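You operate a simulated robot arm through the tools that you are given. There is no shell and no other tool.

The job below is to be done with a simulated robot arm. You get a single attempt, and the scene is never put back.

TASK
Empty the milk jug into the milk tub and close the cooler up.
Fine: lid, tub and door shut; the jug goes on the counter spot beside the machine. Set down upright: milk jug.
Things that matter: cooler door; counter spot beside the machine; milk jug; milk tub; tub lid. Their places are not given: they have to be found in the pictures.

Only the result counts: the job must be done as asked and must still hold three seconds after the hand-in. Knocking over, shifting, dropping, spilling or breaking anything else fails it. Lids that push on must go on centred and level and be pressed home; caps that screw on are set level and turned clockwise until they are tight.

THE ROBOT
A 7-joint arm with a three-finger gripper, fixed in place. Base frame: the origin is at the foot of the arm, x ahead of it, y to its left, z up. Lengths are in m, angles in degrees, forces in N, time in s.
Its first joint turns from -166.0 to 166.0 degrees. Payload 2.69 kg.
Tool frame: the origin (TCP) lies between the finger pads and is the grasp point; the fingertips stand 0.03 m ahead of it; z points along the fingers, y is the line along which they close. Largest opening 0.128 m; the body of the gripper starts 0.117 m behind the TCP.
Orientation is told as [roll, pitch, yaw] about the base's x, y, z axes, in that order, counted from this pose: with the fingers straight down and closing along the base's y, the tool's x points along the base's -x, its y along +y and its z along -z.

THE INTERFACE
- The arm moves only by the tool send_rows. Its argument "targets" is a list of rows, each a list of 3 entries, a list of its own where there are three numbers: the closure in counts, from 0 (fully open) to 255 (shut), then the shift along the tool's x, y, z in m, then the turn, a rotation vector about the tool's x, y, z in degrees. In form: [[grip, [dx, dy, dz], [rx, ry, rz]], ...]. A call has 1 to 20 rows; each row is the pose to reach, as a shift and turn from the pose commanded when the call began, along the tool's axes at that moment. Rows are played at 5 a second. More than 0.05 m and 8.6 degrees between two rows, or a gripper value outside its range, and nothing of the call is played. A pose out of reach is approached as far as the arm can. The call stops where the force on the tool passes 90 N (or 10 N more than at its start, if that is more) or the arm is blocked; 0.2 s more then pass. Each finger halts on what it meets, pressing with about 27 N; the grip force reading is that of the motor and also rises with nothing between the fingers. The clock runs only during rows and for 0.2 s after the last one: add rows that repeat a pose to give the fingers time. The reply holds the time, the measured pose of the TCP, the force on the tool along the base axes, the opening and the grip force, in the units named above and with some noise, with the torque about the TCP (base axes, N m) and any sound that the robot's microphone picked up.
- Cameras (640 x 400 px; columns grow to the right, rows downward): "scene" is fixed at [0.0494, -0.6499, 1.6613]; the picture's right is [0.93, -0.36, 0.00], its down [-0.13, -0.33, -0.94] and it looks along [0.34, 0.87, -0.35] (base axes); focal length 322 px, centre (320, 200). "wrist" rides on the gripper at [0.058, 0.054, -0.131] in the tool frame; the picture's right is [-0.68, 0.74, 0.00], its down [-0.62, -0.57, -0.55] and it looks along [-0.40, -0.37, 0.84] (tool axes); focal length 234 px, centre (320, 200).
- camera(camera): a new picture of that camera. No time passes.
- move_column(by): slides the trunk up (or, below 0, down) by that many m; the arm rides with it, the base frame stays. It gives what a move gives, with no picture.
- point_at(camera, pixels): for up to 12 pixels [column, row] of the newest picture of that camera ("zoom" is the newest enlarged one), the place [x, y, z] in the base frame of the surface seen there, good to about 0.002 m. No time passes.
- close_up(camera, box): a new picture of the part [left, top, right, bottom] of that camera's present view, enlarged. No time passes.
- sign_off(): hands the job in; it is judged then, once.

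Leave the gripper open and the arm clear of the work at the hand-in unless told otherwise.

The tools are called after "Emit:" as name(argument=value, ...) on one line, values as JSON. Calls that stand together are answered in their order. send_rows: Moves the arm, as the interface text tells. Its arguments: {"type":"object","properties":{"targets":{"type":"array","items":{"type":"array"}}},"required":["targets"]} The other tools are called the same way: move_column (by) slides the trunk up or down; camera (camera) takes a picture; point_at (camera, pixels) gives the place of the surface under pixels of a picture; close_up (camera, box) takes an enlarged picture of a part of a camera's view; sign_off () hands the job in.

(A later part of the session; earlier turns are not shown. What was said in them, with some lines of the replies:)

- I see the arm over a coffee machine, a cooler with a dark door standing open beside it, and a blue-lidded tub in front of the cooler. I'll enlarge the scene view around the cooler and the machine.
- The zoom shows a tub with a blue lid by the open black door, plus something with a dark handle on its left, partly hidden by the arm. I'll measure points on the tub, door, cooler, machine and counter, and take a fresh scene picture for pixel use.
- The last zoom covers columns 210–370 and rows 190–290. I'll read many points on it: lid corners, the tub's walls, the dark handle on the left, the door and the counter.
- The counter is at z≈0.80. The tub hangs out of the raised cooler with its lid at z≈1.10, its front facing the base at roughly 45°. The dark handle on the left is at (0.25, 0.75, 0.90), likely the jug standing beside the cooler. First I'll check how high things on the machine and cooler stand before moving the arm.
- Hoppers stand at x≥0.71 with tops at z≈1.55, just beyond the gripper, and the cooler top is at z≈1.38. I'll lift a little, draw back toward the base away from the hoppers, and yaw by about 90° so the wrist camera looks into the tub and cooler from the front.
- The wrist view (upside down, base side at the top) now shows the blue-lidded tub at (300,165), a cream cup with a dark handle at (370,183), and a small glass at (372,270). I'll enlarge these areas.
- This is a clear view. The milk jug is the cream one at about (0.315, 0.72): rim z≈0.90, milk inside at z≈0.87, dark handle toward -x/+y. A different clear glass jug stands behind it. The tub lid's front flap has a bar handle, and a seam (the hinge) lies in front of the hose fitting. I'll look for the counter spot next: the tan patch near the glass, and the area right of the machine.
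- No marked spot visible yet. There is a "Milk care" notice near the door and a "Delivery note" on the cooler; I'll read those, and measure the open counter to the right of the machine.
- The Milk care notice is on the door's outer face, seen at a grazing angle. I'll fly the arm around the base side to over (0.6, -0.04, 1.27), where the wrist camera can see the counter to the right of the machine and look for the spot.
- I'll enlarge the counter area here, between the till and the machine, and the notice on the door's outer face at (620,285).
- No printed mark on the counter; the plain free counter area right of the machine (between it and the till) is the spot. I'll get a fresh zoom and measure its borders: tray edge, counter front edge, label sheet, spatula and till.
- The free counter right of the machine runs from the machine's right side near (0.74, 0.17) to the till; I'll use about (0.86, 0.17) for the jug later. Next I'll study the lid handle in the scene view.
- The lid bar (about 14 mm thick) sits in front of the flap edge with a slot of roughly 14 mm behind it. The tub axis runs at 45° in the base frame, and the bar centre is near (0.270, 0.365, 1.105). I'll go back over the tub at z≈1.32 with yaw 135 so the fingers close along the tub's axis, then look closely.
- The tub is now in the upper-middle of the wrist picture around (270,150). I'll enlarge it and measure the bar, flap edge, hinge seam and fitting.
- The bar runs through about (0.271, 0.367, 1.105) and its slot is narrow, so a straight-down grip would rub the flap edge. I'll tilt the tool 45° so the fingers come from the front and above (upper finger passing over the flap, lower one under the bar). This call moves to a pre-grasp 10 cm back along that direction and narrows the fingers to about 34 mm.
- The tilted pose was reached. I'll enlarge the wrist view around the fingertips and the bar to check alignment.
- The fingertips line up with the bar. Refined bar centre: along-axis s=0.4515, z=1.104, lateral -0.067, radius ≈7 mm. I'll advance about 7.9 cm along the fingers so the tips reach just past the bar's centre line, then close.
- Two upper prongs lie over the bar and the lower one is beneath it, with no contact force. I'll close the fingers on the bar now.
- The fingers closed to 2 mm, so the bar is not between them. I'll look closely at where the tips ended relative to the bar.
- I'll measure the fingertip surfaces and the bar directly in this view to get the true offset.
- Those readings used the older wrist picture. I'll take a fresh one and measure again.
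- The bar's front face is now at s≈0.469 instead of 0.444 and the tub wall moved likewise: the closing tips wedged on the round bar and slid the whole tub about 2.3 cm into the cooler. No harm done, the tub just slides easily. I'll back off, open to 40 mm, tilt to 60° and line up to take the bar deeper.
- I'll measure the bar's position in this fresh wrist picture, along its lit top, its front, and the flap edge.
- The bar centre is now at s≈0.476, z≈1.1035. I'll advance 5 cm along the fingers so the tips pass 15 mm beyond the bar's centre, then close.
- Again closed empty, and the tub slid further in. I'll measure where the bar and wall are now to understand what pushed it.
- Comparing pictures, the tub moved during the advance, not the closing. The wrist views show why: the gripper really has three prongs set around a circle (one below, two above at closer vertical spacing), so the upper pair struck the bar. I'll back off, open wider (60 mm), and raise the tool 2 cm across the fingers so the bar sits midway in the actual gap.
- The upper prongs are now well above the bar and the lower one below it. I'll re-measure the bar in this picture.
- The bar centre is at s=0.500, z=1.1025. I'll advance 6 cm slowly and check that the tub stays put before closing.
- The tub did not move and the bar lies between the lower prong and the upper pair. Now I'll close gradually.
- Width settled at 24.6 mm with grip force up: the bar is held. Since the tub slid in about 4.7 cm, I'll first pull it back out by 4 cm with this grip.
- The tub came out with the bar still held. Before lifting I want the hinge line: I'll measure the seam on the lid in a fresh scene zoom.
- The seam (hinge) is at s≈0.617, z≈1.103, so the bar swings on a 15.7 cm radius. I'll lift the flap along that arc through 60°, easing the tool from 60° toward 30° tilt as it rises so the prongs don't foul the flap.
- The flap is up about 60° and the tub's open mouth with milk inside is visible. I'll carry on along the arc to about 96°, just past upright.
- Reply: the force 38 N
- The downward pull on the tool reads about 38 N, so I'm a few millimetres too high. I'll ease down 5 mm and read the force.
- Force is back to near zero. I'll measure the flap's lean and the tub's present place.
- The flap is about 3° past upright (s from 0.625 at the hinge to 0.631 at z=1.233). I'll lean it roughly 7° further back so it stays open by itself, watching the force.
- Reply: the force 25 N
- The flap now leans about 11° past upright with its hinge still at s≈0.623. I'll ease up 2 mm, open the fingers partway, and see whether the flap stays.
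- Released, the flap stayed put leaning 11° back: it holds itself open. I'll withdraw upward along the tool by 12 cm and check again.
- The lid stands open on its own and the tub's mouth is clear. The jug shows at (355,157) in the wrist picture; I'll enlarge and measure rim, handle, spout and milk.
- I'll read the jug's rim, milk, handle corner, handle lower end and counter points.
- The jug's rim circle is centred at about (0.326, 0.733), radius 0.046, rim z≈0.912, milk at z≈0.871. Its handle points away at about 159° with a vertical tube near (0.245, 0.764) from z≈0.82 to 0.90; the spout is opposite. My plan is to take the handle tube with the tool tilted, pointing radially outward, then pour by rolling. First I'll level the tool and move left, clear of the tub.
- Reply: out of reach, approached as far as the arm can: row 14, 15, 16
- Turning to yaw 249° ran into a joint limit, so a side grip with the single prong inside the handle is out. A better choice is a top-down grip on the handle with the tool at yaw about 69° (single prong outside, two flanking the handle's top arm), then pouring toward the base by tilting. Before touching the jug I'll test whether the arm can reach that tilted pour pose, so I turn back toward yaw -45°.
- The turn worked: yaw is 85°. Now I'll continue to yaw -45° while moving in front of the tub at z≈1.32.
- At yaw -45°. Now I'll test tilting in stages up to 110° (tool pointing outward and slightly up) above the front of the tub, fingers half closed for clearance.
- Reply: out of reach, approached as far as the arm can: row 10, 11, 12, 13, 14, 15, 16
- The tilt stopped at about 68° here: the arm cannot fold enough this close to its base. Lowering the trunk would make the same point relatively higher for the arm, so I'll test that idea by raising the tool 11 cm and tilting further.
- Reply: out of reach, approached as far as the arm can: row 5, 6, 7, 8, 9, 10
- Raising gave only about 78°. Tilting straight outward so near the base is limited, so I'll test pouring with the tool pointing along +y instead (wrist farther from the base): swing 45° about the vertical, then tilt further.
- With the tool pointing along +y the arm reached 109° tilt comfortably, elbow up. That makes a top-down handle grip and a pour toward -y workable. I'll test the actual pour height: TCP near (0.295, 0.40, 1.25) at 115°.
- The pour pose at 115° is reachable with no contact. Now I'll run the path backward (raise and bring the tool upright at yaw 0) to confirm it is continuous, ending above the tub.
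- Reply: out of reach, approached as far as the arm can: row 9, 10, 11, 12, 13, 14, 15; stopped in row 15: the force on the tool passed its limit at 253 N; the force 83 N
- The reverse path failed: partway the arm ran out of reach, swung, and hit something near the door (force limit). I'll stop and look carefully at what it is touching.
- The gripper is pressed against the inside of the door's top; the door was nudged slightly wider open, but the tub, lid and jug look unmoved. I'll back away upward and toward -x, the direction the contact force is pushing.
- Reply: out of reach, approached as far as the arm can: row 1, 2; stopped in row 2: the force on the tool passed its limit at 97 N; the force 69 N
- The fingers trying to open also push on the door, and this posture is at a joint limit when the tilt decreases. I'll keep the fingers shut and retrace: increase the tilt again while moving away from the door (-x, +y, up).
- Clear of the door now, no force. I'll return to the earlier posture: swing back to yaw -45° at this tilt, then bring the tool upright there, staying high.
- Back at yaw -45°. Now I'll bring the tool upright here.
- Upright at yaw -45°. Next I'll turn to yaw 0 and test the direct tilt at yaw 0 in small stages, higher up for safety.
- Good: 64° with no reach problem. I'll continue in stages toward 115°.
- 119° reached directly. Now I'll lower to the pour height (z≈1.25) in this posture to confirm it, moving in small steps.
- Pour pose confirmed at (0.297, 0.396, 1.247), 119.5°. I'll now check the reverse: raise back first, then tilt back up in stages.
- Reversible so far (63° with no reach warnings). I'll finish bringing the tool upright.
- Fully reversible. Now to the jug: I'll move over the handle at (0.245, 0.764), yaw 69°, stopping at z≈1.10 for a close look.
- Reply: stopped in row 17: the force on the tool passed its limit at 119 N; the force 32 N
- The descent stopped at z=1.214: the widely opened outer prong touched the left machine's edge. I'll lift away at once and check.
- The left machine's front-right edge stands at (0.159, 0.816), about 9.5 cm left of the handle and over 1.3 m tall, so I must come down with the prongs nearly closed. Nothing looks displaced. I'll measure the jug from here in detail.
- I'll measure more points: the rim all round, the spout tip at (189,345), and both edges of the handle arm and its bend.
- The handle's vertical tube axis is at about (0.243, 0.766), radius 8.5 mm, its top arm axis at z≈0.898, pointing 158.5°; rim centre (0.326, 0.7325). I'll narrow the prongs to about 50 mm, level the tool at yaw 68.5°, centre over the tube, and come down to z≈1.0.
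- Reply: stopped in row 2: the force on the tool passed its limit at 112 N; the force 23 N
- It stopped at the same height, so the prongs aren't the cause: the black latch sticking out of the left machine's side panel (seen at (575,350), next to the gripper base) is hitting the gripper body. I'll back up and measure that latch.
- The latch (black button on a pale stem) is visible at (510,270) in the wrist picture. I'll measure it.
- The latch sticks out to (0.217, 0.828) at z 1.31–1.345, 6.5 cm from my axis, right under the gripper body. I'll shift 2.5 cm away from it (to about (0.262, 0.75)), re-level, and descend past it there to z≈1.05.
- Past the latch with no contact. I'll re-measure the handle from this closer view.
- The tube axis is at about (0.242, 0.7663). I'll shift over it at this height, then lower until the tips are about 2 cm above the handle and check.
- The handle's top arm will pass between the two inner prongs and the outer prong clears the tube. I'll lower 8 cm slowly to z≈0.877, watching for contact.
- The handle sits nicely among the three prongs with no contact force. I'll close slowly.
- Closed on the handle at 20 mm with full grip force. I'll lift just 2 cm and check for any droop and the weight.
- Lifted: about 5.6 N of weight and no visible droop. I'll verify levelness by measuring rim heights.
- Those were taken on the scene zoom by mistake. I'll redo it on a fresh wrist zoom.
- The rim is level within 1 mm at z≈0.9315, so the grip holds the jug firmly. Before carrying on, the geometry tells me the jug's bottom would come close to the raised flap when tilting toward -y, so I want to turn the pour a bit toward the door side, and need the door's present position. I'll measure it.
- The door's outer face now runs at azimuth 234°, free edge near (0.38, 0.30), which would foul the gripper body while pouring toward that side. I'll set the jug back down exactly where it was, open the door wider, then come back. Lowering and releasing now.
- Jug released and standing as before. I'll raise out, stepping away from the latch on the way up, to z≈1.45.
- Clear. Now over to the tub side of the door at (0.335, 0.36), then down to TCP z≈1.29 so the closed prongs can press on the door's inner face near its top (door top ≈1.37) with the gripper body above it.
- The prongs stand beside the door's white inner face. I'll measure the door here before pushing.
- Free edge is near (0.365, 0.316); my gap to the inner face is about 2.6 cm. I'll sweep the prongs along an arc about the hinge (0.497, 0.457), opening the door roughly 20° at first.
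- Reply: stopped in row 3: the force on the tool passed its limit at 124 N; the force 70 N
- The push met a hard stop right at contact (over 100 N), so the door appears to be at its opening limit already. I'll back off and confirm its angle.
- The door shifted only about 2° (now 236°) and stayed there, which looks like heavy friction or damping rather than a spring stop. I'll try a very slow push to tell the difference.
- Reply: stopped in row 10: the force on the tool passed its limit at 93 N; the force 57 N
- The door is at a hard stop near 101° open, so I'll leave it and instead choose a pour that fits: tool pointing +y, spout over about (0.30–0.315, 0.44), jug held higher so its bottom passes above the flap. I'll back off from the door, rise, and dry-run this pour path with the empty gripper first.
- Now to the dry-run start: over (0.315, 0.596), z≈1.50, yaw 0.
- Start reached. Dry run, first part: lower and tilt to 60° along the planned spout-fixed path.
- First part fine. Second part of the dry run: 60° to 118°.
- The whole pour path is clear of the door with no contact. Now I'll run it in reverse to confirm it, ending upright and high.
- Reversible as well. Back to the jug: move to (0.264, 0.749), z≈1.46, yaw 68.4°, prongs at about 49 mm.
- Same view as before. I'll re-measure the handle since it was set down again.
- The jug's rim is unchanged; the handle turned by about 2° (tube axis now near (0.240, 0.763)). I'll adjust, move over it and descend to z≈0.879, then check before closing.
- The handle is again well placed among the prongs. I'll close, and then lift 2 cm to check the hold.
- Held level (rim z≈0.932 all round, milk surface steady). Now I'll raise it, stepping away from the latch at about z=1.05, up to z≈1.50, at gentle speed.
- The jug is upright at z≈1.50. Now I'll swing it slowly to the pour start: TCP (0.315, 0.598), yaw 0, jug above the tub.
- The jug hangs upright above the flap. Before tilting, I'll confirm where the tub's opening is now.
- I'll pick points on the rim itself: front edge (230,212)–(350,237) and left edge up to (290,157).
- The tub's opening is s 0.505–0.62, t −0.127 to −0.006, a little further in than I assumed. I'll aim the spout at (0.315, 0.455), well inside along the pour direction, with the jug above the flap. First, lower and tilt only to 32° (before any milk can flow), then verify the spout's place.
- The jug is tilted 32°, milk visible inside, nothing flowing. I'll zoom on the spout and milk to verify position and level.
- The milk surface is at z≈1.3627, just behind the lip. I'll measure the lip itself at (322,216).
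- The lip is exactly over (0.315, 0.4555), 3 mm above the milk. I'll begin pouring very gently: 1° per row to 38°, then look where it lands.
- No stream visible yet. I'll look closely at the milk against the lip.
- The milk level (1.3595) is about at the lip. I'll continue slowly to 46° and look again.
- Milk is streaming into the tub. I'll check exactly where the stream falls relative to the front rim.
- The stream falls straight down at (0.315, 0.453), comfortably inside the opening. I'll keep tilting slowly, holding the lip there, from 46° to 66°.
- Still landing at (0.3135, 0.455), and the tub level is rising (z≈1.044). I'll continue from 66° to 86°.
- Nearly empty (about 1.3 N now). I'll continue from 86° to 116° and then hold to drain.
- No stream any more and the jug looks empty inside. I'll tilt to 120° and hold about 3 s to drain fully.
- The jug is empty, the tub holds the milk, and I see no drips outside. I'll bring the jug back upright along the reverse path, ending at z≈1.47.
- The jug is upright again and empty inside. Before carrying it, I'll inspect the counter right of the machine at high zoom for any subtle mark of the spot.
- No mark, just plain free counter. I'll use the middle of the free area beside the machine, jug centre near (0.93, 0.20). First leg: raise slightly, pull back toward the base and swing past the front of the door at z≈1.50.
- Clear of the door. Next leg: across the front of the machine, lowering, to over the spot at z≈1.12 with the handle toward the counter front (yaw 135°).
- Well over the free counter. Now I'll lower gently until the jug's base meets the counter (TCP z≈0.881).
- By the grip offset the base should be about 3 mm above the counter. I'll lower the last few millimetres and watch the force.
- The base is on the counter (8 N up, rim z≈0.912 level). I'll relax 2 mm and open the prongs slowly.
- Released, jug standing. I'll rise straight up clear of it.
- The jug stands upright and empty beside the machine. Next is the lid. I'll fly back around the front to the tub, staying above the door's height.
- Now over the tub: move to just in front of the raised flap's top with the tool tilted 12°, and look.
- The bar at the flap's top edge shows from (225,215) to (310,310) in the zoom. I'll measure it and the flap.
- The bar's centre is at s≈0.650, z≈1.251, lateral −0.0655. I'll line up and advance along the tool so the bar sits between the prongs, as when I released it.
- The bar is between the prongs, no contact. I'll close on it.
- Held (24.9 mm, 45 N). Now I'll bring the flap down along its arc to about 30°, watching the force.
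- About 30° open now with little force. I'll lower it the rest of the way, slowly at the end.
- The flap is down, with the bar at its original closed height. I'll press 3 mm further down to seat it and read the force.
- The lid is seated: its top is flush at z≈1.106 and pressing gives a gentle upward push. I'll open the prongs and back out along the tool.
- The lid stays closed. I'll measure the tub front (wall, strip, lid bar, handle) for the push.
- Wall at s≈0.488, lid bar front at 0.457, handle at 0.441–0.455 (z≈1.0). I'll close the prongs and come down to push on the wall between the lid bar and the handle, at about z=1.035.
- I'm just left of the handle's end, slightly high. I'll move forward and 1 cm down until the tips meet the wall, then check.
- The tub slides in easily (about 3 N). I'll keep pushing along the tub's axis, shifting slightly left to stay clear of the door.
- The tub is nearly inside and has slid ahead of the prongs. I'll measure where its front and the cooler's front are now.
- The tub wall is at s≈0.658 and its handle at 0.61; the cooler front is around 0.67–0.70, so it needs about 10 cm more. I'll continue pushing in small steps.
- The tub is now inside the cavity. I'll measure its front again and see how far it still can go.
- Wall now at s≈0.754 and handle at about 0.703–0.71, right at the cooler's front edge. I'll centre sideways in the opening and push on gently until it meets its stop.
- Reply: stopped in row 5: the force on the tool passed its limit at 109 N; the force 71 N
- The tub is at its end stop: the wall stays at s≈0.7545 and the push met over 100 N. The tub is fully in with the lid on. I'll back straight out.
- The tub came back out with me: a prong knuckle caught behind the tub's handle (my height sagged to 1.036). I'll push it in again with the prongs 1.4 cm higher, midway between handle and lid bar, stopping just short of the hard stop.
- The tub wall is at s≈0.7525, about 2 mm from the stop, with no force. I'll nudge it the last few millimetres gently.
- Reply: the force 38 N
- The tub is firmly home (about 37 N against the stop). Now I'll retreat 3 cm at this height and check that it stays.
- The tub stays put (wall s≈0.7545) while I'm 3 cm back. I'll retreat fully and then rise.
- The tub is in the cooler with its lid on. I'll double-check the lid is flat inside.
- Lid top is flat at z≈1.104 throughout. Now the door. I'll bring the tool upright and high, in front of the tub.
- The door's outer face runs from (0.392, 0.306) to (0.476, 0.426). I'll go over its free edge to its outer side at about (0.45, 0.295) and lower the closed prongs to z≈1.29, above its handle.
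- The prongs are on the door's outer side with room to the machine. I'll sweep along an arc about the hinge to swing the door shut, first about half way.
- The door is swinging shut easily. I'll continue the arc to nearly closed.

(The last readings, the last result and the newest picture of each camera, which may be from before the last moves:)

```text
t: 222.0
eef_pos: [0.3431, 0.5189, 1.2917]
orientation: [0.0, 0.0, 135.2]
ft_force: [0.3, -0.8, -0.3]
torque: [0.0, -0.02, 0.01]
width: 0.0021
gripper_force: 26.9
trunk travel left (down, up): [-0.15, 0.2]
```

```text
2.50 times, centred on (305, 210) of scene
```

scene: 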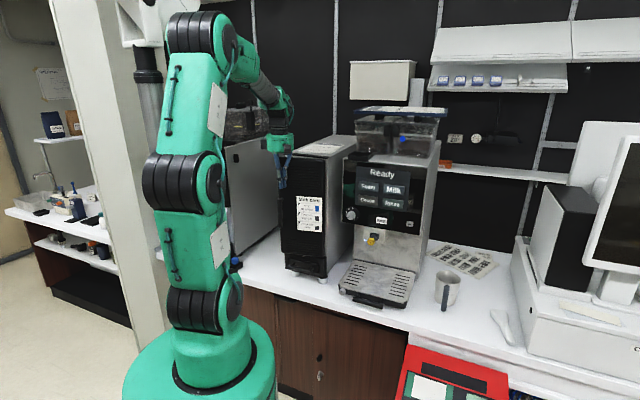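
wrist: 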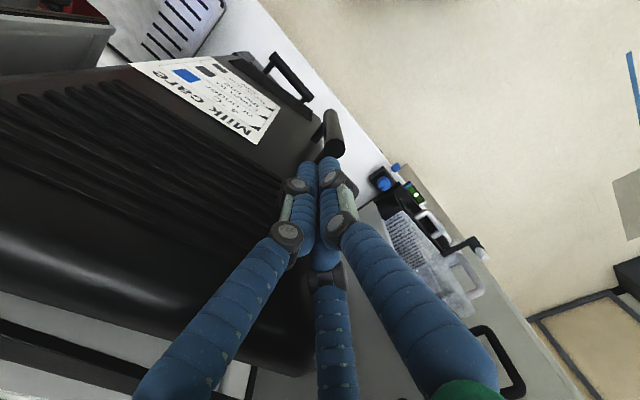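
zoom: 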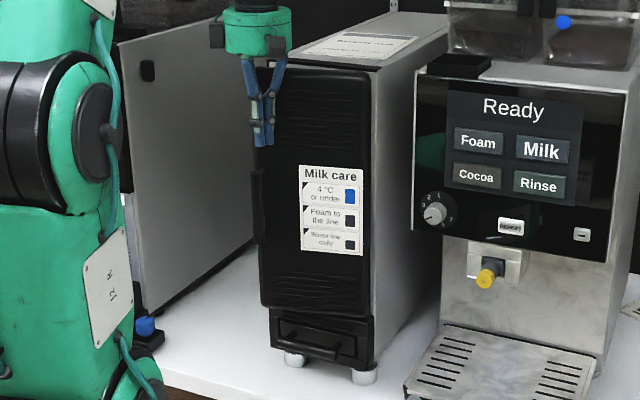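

Nearly closed. I'll measure the door's outer face to see the remaining gap.

Emit:
point_at(camera="wrist", pixels=[[230, 190], [150, 220], [270, 200], [200, 100], [100, 300], [60, 320], [200, 350], [140, 390], [290, 350], [250, 370], [90, 375], [30, 340]])

Emit:
point_at(camera="scene", pixels=[[290, 165], [297, 165], [310, 165], [325, 170], [297, 200], [310, 240], [322, 200], [295, 155], [330, 165], [288, 210], [290, 250], [320, 250]])

```text
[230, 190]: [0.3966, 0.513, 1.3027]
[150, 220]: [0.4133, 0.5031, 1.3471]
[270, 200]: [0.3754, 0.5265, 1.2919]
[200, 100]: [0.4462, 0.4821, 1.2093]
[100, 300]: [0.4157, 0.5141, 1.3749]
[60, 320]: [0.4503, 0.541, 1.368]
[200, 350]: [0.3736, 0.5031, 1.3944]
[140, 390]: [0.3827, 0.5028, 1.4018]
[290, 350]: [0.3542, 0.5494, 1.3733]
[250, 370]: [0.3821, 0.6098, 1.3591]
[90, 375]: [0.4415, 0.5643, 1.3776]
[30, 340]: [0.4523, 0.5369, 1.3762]
```

```text
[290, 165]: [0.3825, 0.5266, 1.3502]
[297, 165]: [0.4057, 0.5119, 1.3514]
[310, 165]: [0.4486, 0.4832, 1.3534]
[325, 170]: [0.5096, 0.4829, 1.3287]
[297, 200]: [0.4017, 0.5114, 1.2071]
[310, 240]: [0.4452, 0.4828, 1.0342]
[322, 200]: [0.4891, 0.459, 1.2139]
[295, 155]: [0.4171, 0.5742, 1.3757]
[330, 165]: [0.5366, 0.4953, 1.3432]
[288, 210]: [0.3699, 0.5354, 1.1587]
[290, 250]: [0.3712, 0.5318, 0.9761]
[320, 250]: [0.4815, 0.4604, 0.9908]
```

The door face is at 147°, about 12° from closed (135°). I'll keep following the arc with smaller steps and press it home gently.

Emit:
send_rows(targets=[[255, [-0.0031, -0.0081, 0], [0, 0, 0]], [255, [-0.0059, -0.0163, 0], [0, 0, 0]], [255, [-0.0082, -0.0246, 0], [0, 0, 0]], [255, [-0.0092, -0.0288, 0], [0, 0, 0]], [255, [-0.0101, -0.033, 0], [0, 0, 0]], [255, [-0.0106, -0.0358, 0], [0, 0, 0]], [255, [-0.0111, -0.0387, 0], [0, 0, 0]], [255, [-0.0115, -0.0415, 0], [0, 0, 0]], [255, [-0.0119, -0.0444, 0], [0, 0, 0]], [255, [-0.0122, -0.0465, 0], [0, 0, 0]], [255, [-0.0122, -0.0465, 0], [0, 0, 0]]])

Emit:
camera(camera="scene")

Emit:
close_up(camera="scene", box=[250, 130, 360, 290])

Emit:
point_at(camera="scene", pixels=[[297, 165], [310, 165], [297, 200], [310, 240], [322, 200], [320, 250], [290, 250], [288, 210]])

```text
t: 224.4
eef_pos: [0.3624, 0.553, 1.2919]
orientation: [0.3, 0.3, 135.1]
ft_force: [-52.4, -68.2, -23.8]
torque: [5.88, -3.76, -2.37]
width: 0.0021
gripper_force: 27.0
trunk travel left (down, up): [-0.15, 0.2]
```

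```text
taken
```

scene: 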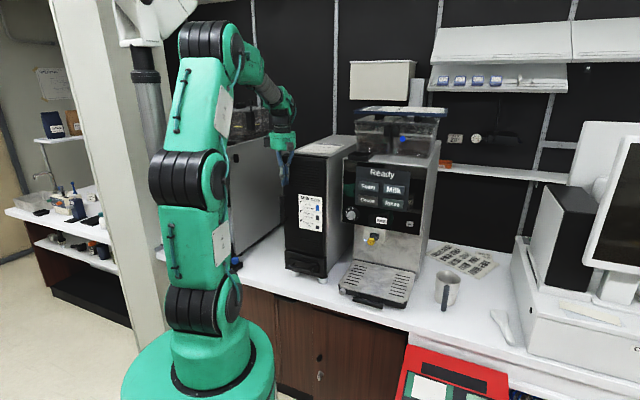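

```text
2.50 times, centred on (305, 210) of scene
```

zoom: 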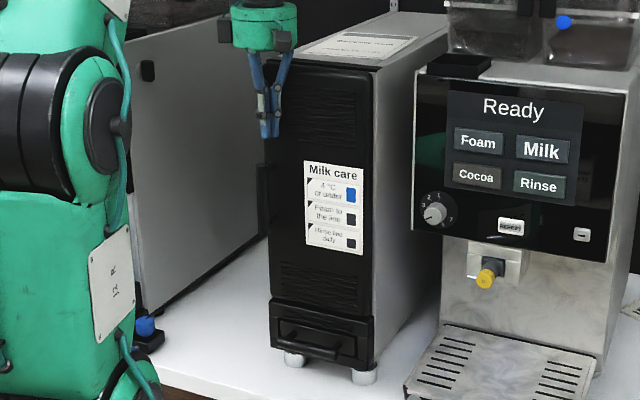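

```text
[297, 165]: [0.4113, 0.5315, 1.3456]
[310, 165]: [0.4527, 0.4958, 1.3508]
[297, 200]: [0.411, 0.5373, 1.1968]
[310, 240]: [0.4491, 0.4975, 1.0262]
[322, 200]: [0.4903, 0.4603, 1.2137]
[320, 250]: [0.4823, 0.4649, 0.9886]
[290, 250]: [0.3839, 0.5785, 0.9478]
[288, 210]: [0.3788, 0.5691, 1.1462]
```

The door's outer face now lies at a uniform s≈0.670, flush with the cooler front, and pressing meets firm resistance: it is shut. I'll back off and see that it stays closed.

Emit:
send_rows(targets=[[255, [0, 0.01, 0], [0, 0, 0]], [255, [0, 0.03, 0], [0, 0, 0]], [255, [0, 0.06, 0], [0, 0, 0]], [255, [0, 0.1, -0.02], [0, 0, 0]], [255, [0, 0.14, -0.05], [0, 0, 0]], [255, [0, 0.18, -0.08], [0, 0, 0]], [255, [0, 0.18, -0.08], [0, 0, 0]]])

Emit:
camera(camera="scene")

Emit:
camera(camera="wrist")

Emit:
close_up(camera="scene", box=[250, 130, 360, 290])

Emit:
point_at(camera="scene", pixels=[[297, 165], [310, 165], [297, 200], [310, 240], [322, 200], [320, 250], [290, 175], [288, 160]])

```text
t: 226.0
eef_pos: [0.2403, 0.4314, 1.3712]
orientation: [-0.2, 0.0, 135.1]
ft_force: [0.2, -0.5, 0.0]
torque: [0.06, -0.04, -0.05]
width: 0.0022
gripper_force: 27.1
trunk travel left (down, up): [-0.15, 0.2]
```

```text
taken
```

scene: 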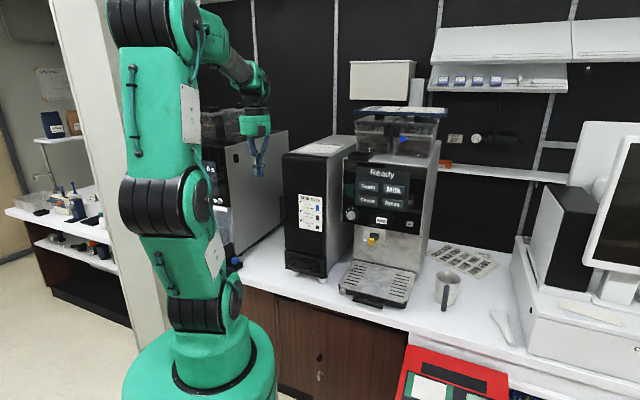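

```text
taken
```

wrist: 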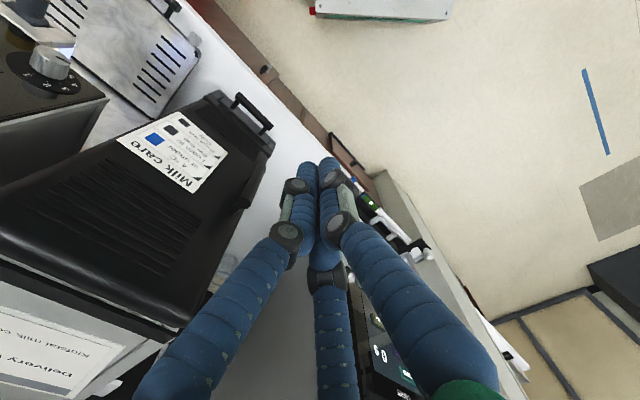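

```text
2.50 times, centred on (305, 210) of scene
```

zoom: 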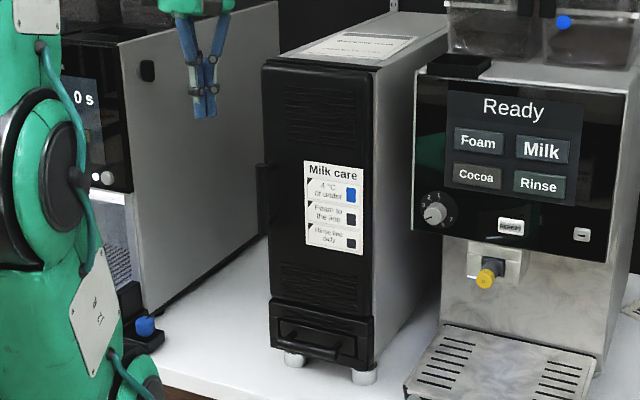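

```text
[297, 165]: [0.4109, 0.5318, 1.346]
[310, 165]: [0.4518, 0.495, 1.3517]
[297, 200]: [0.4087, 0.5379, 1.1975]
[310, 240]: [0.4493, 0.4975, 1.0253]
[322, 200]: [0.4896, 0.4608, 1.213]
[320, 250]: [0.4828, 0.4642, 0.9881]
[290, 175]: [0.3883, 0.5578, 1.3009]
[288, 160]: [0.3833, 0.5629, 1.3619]
```

The door stayed shut. I'll inspect the free-edge side closely for any gap between door and cooler frame.

Emit:
close_up(camera="wrist", box=[0, 200, 240, 390])

Emit:
close_up(camera="scene", box=[275, 140, 335, 190])

Emit:
close_up(camera="scene", box=[275, 190, 335, 290])

```text
2.11 times, centred on (120, 295) of wrist
```

zoom: 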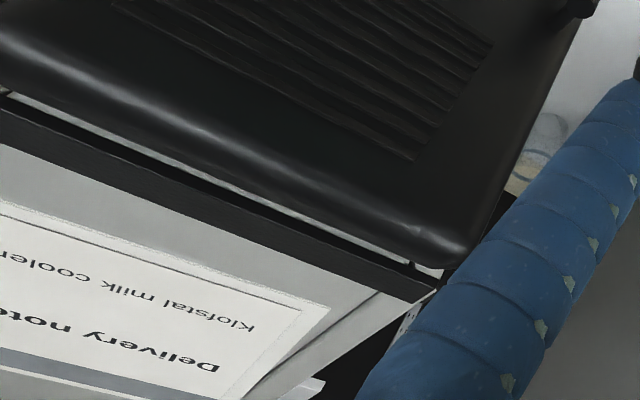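

```text
8.00 times, centred on (305, 165) of scene
```

zoom: 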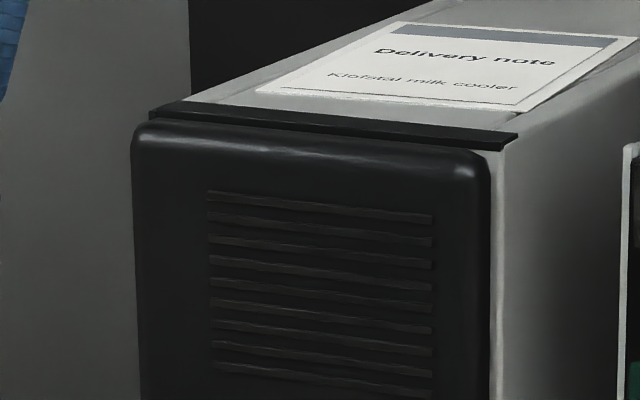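

```text
4.00 times, centred on (305, 240) of scene
```

zoom: 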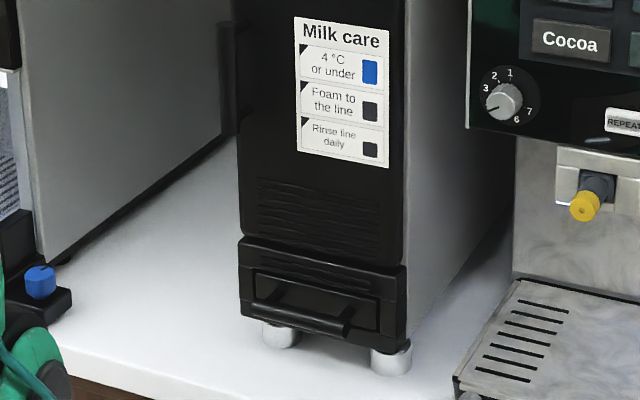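

The door is flush all along (s≈0.669–0.670). Now I'll check the jug at its spot, including that it is empty inside.

Emit:
close_up(camera="scene", box=[425, 260, 475, 320])

Emit:
point_at(camera="zoom", pixels=[[280, 90], [330, 100], [380, 110], [320, 130], [340, 150], [300, 220], [380, 230], [320, 300], [360, 120], [260, 150]])

```text
6.67 times, centred on (450, 290) of scene
```

zoom: 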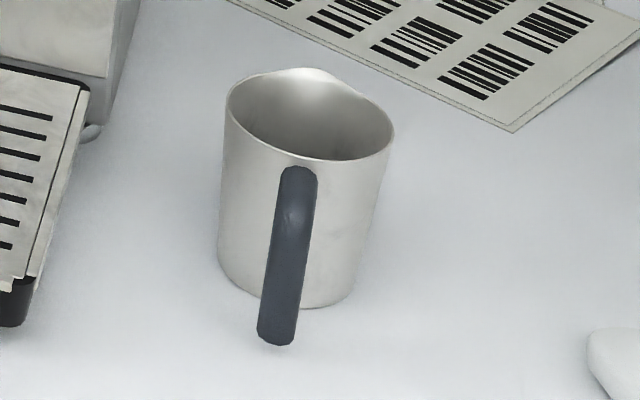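

```text
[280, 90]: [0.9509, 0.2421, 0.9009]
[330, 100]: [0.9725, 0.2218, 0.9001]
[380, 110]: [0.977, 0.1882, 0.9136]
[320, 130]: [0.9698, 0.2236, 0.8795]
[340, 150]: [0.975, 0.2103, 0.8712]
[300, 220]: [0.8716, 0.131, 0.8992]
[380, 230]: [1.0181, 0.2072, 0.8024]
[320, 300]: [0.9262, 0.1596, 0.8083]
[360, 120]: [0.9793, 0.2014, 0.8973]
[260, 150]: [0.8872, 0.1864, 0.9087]
```

The jug stands upright on clear counter, empty. Finally I'll open the gripper and draw the arm clear, up and back toward the base.

Emit:
send_rows(targets=[[200, [0.01, 0.02, -0.03], [0, 0, 0]], [140, [0.03, 0.04, -0.06], [0, 0, 0]], [80, [0.05, 0.06, -0.09], [0, 0, 0]], [30, [0.07, 0.08, -0.12], [0, 0, 0]], [0, [0.09, 0.1, -0.14], [0, 0, 0]], [0, [0.09, 0.1, -0.14], [0, 0, 0]], [0, [0.09, 0.1, -0.14], [0, 0, 0]]])

Emit:
camera(camera="scene")

Emit:
camera(camera="wrist")

```text
t: 227.6
eef_pos: [0.2324, 0.2976, 1.5107]
orientation: [0.1, 0.1, 135.2]
ft_force: [0.2, -0.5, 0.2]
torque: [-0.02, 0.05, -0.04]
width: 0.1279
gripper_force: 0.1
trunk travel left (down, up): [-0.15, 0.2]
```

```text
taken
```

scene: 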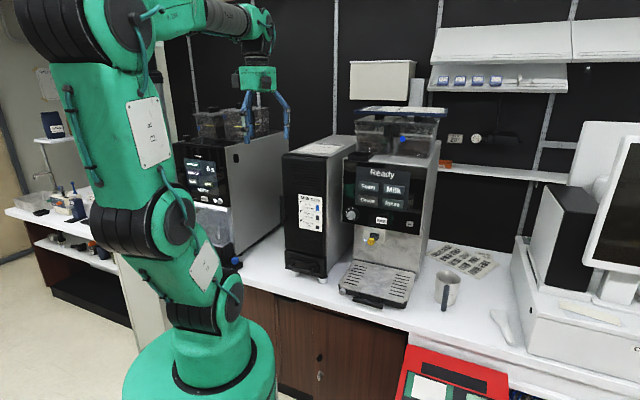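

```text
taken
```

wrist: 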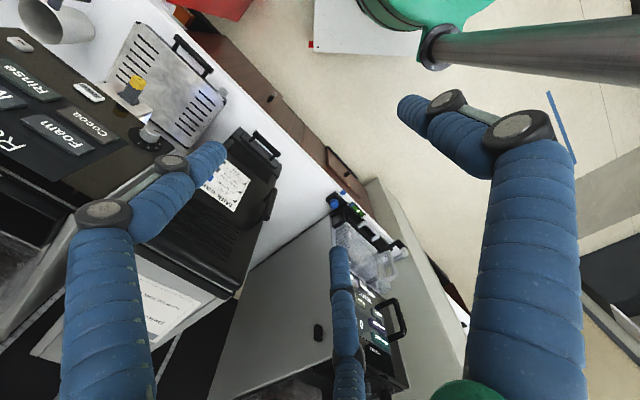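

Everything checks out: the tub holds the milk with its lid flat, the tub is at its stop, and the door is flush and shut. The empty jug stands upright on the counter beside the machine, the gripper is open and the arm is clear. I'm handing in the job.

Emit:
sign_off()

```text
The job is handed in.
```

I poured the milk jug into the tub and closed the cooler, then handed the job in. I have no verdict back yet.

- **Milk:** The jug is empty. The stream fell inside the tub's opening the whole time, and I saw no milk outside it.
- **Lid, tub and door:** The lid is closed and sits flat. The tub is pushed in to its end stop, and the door is shut flush with the cooler front.
- **Jug:** It stands upright on the free counter to the right of the machine, about 13 cm from its side. I found no mark for the spot in any picture, so that position is my judgement.
- **Arm:** The gripper is open and the arm is drawn back, clear of the work.

**Contacts along the way:**
- The gripper hit the open door once, at about 250 N. It also pressed the door twice while I tested how far it opens.
- It touched the latch on the machine to the left of the cooler twice, at up to about 120 N. Nothing there looked moved.
- The tub slid a few centimetres while I was getting hold of the lid. It also followed the gripper out once after I had pushed it in, so I pushed it home again.
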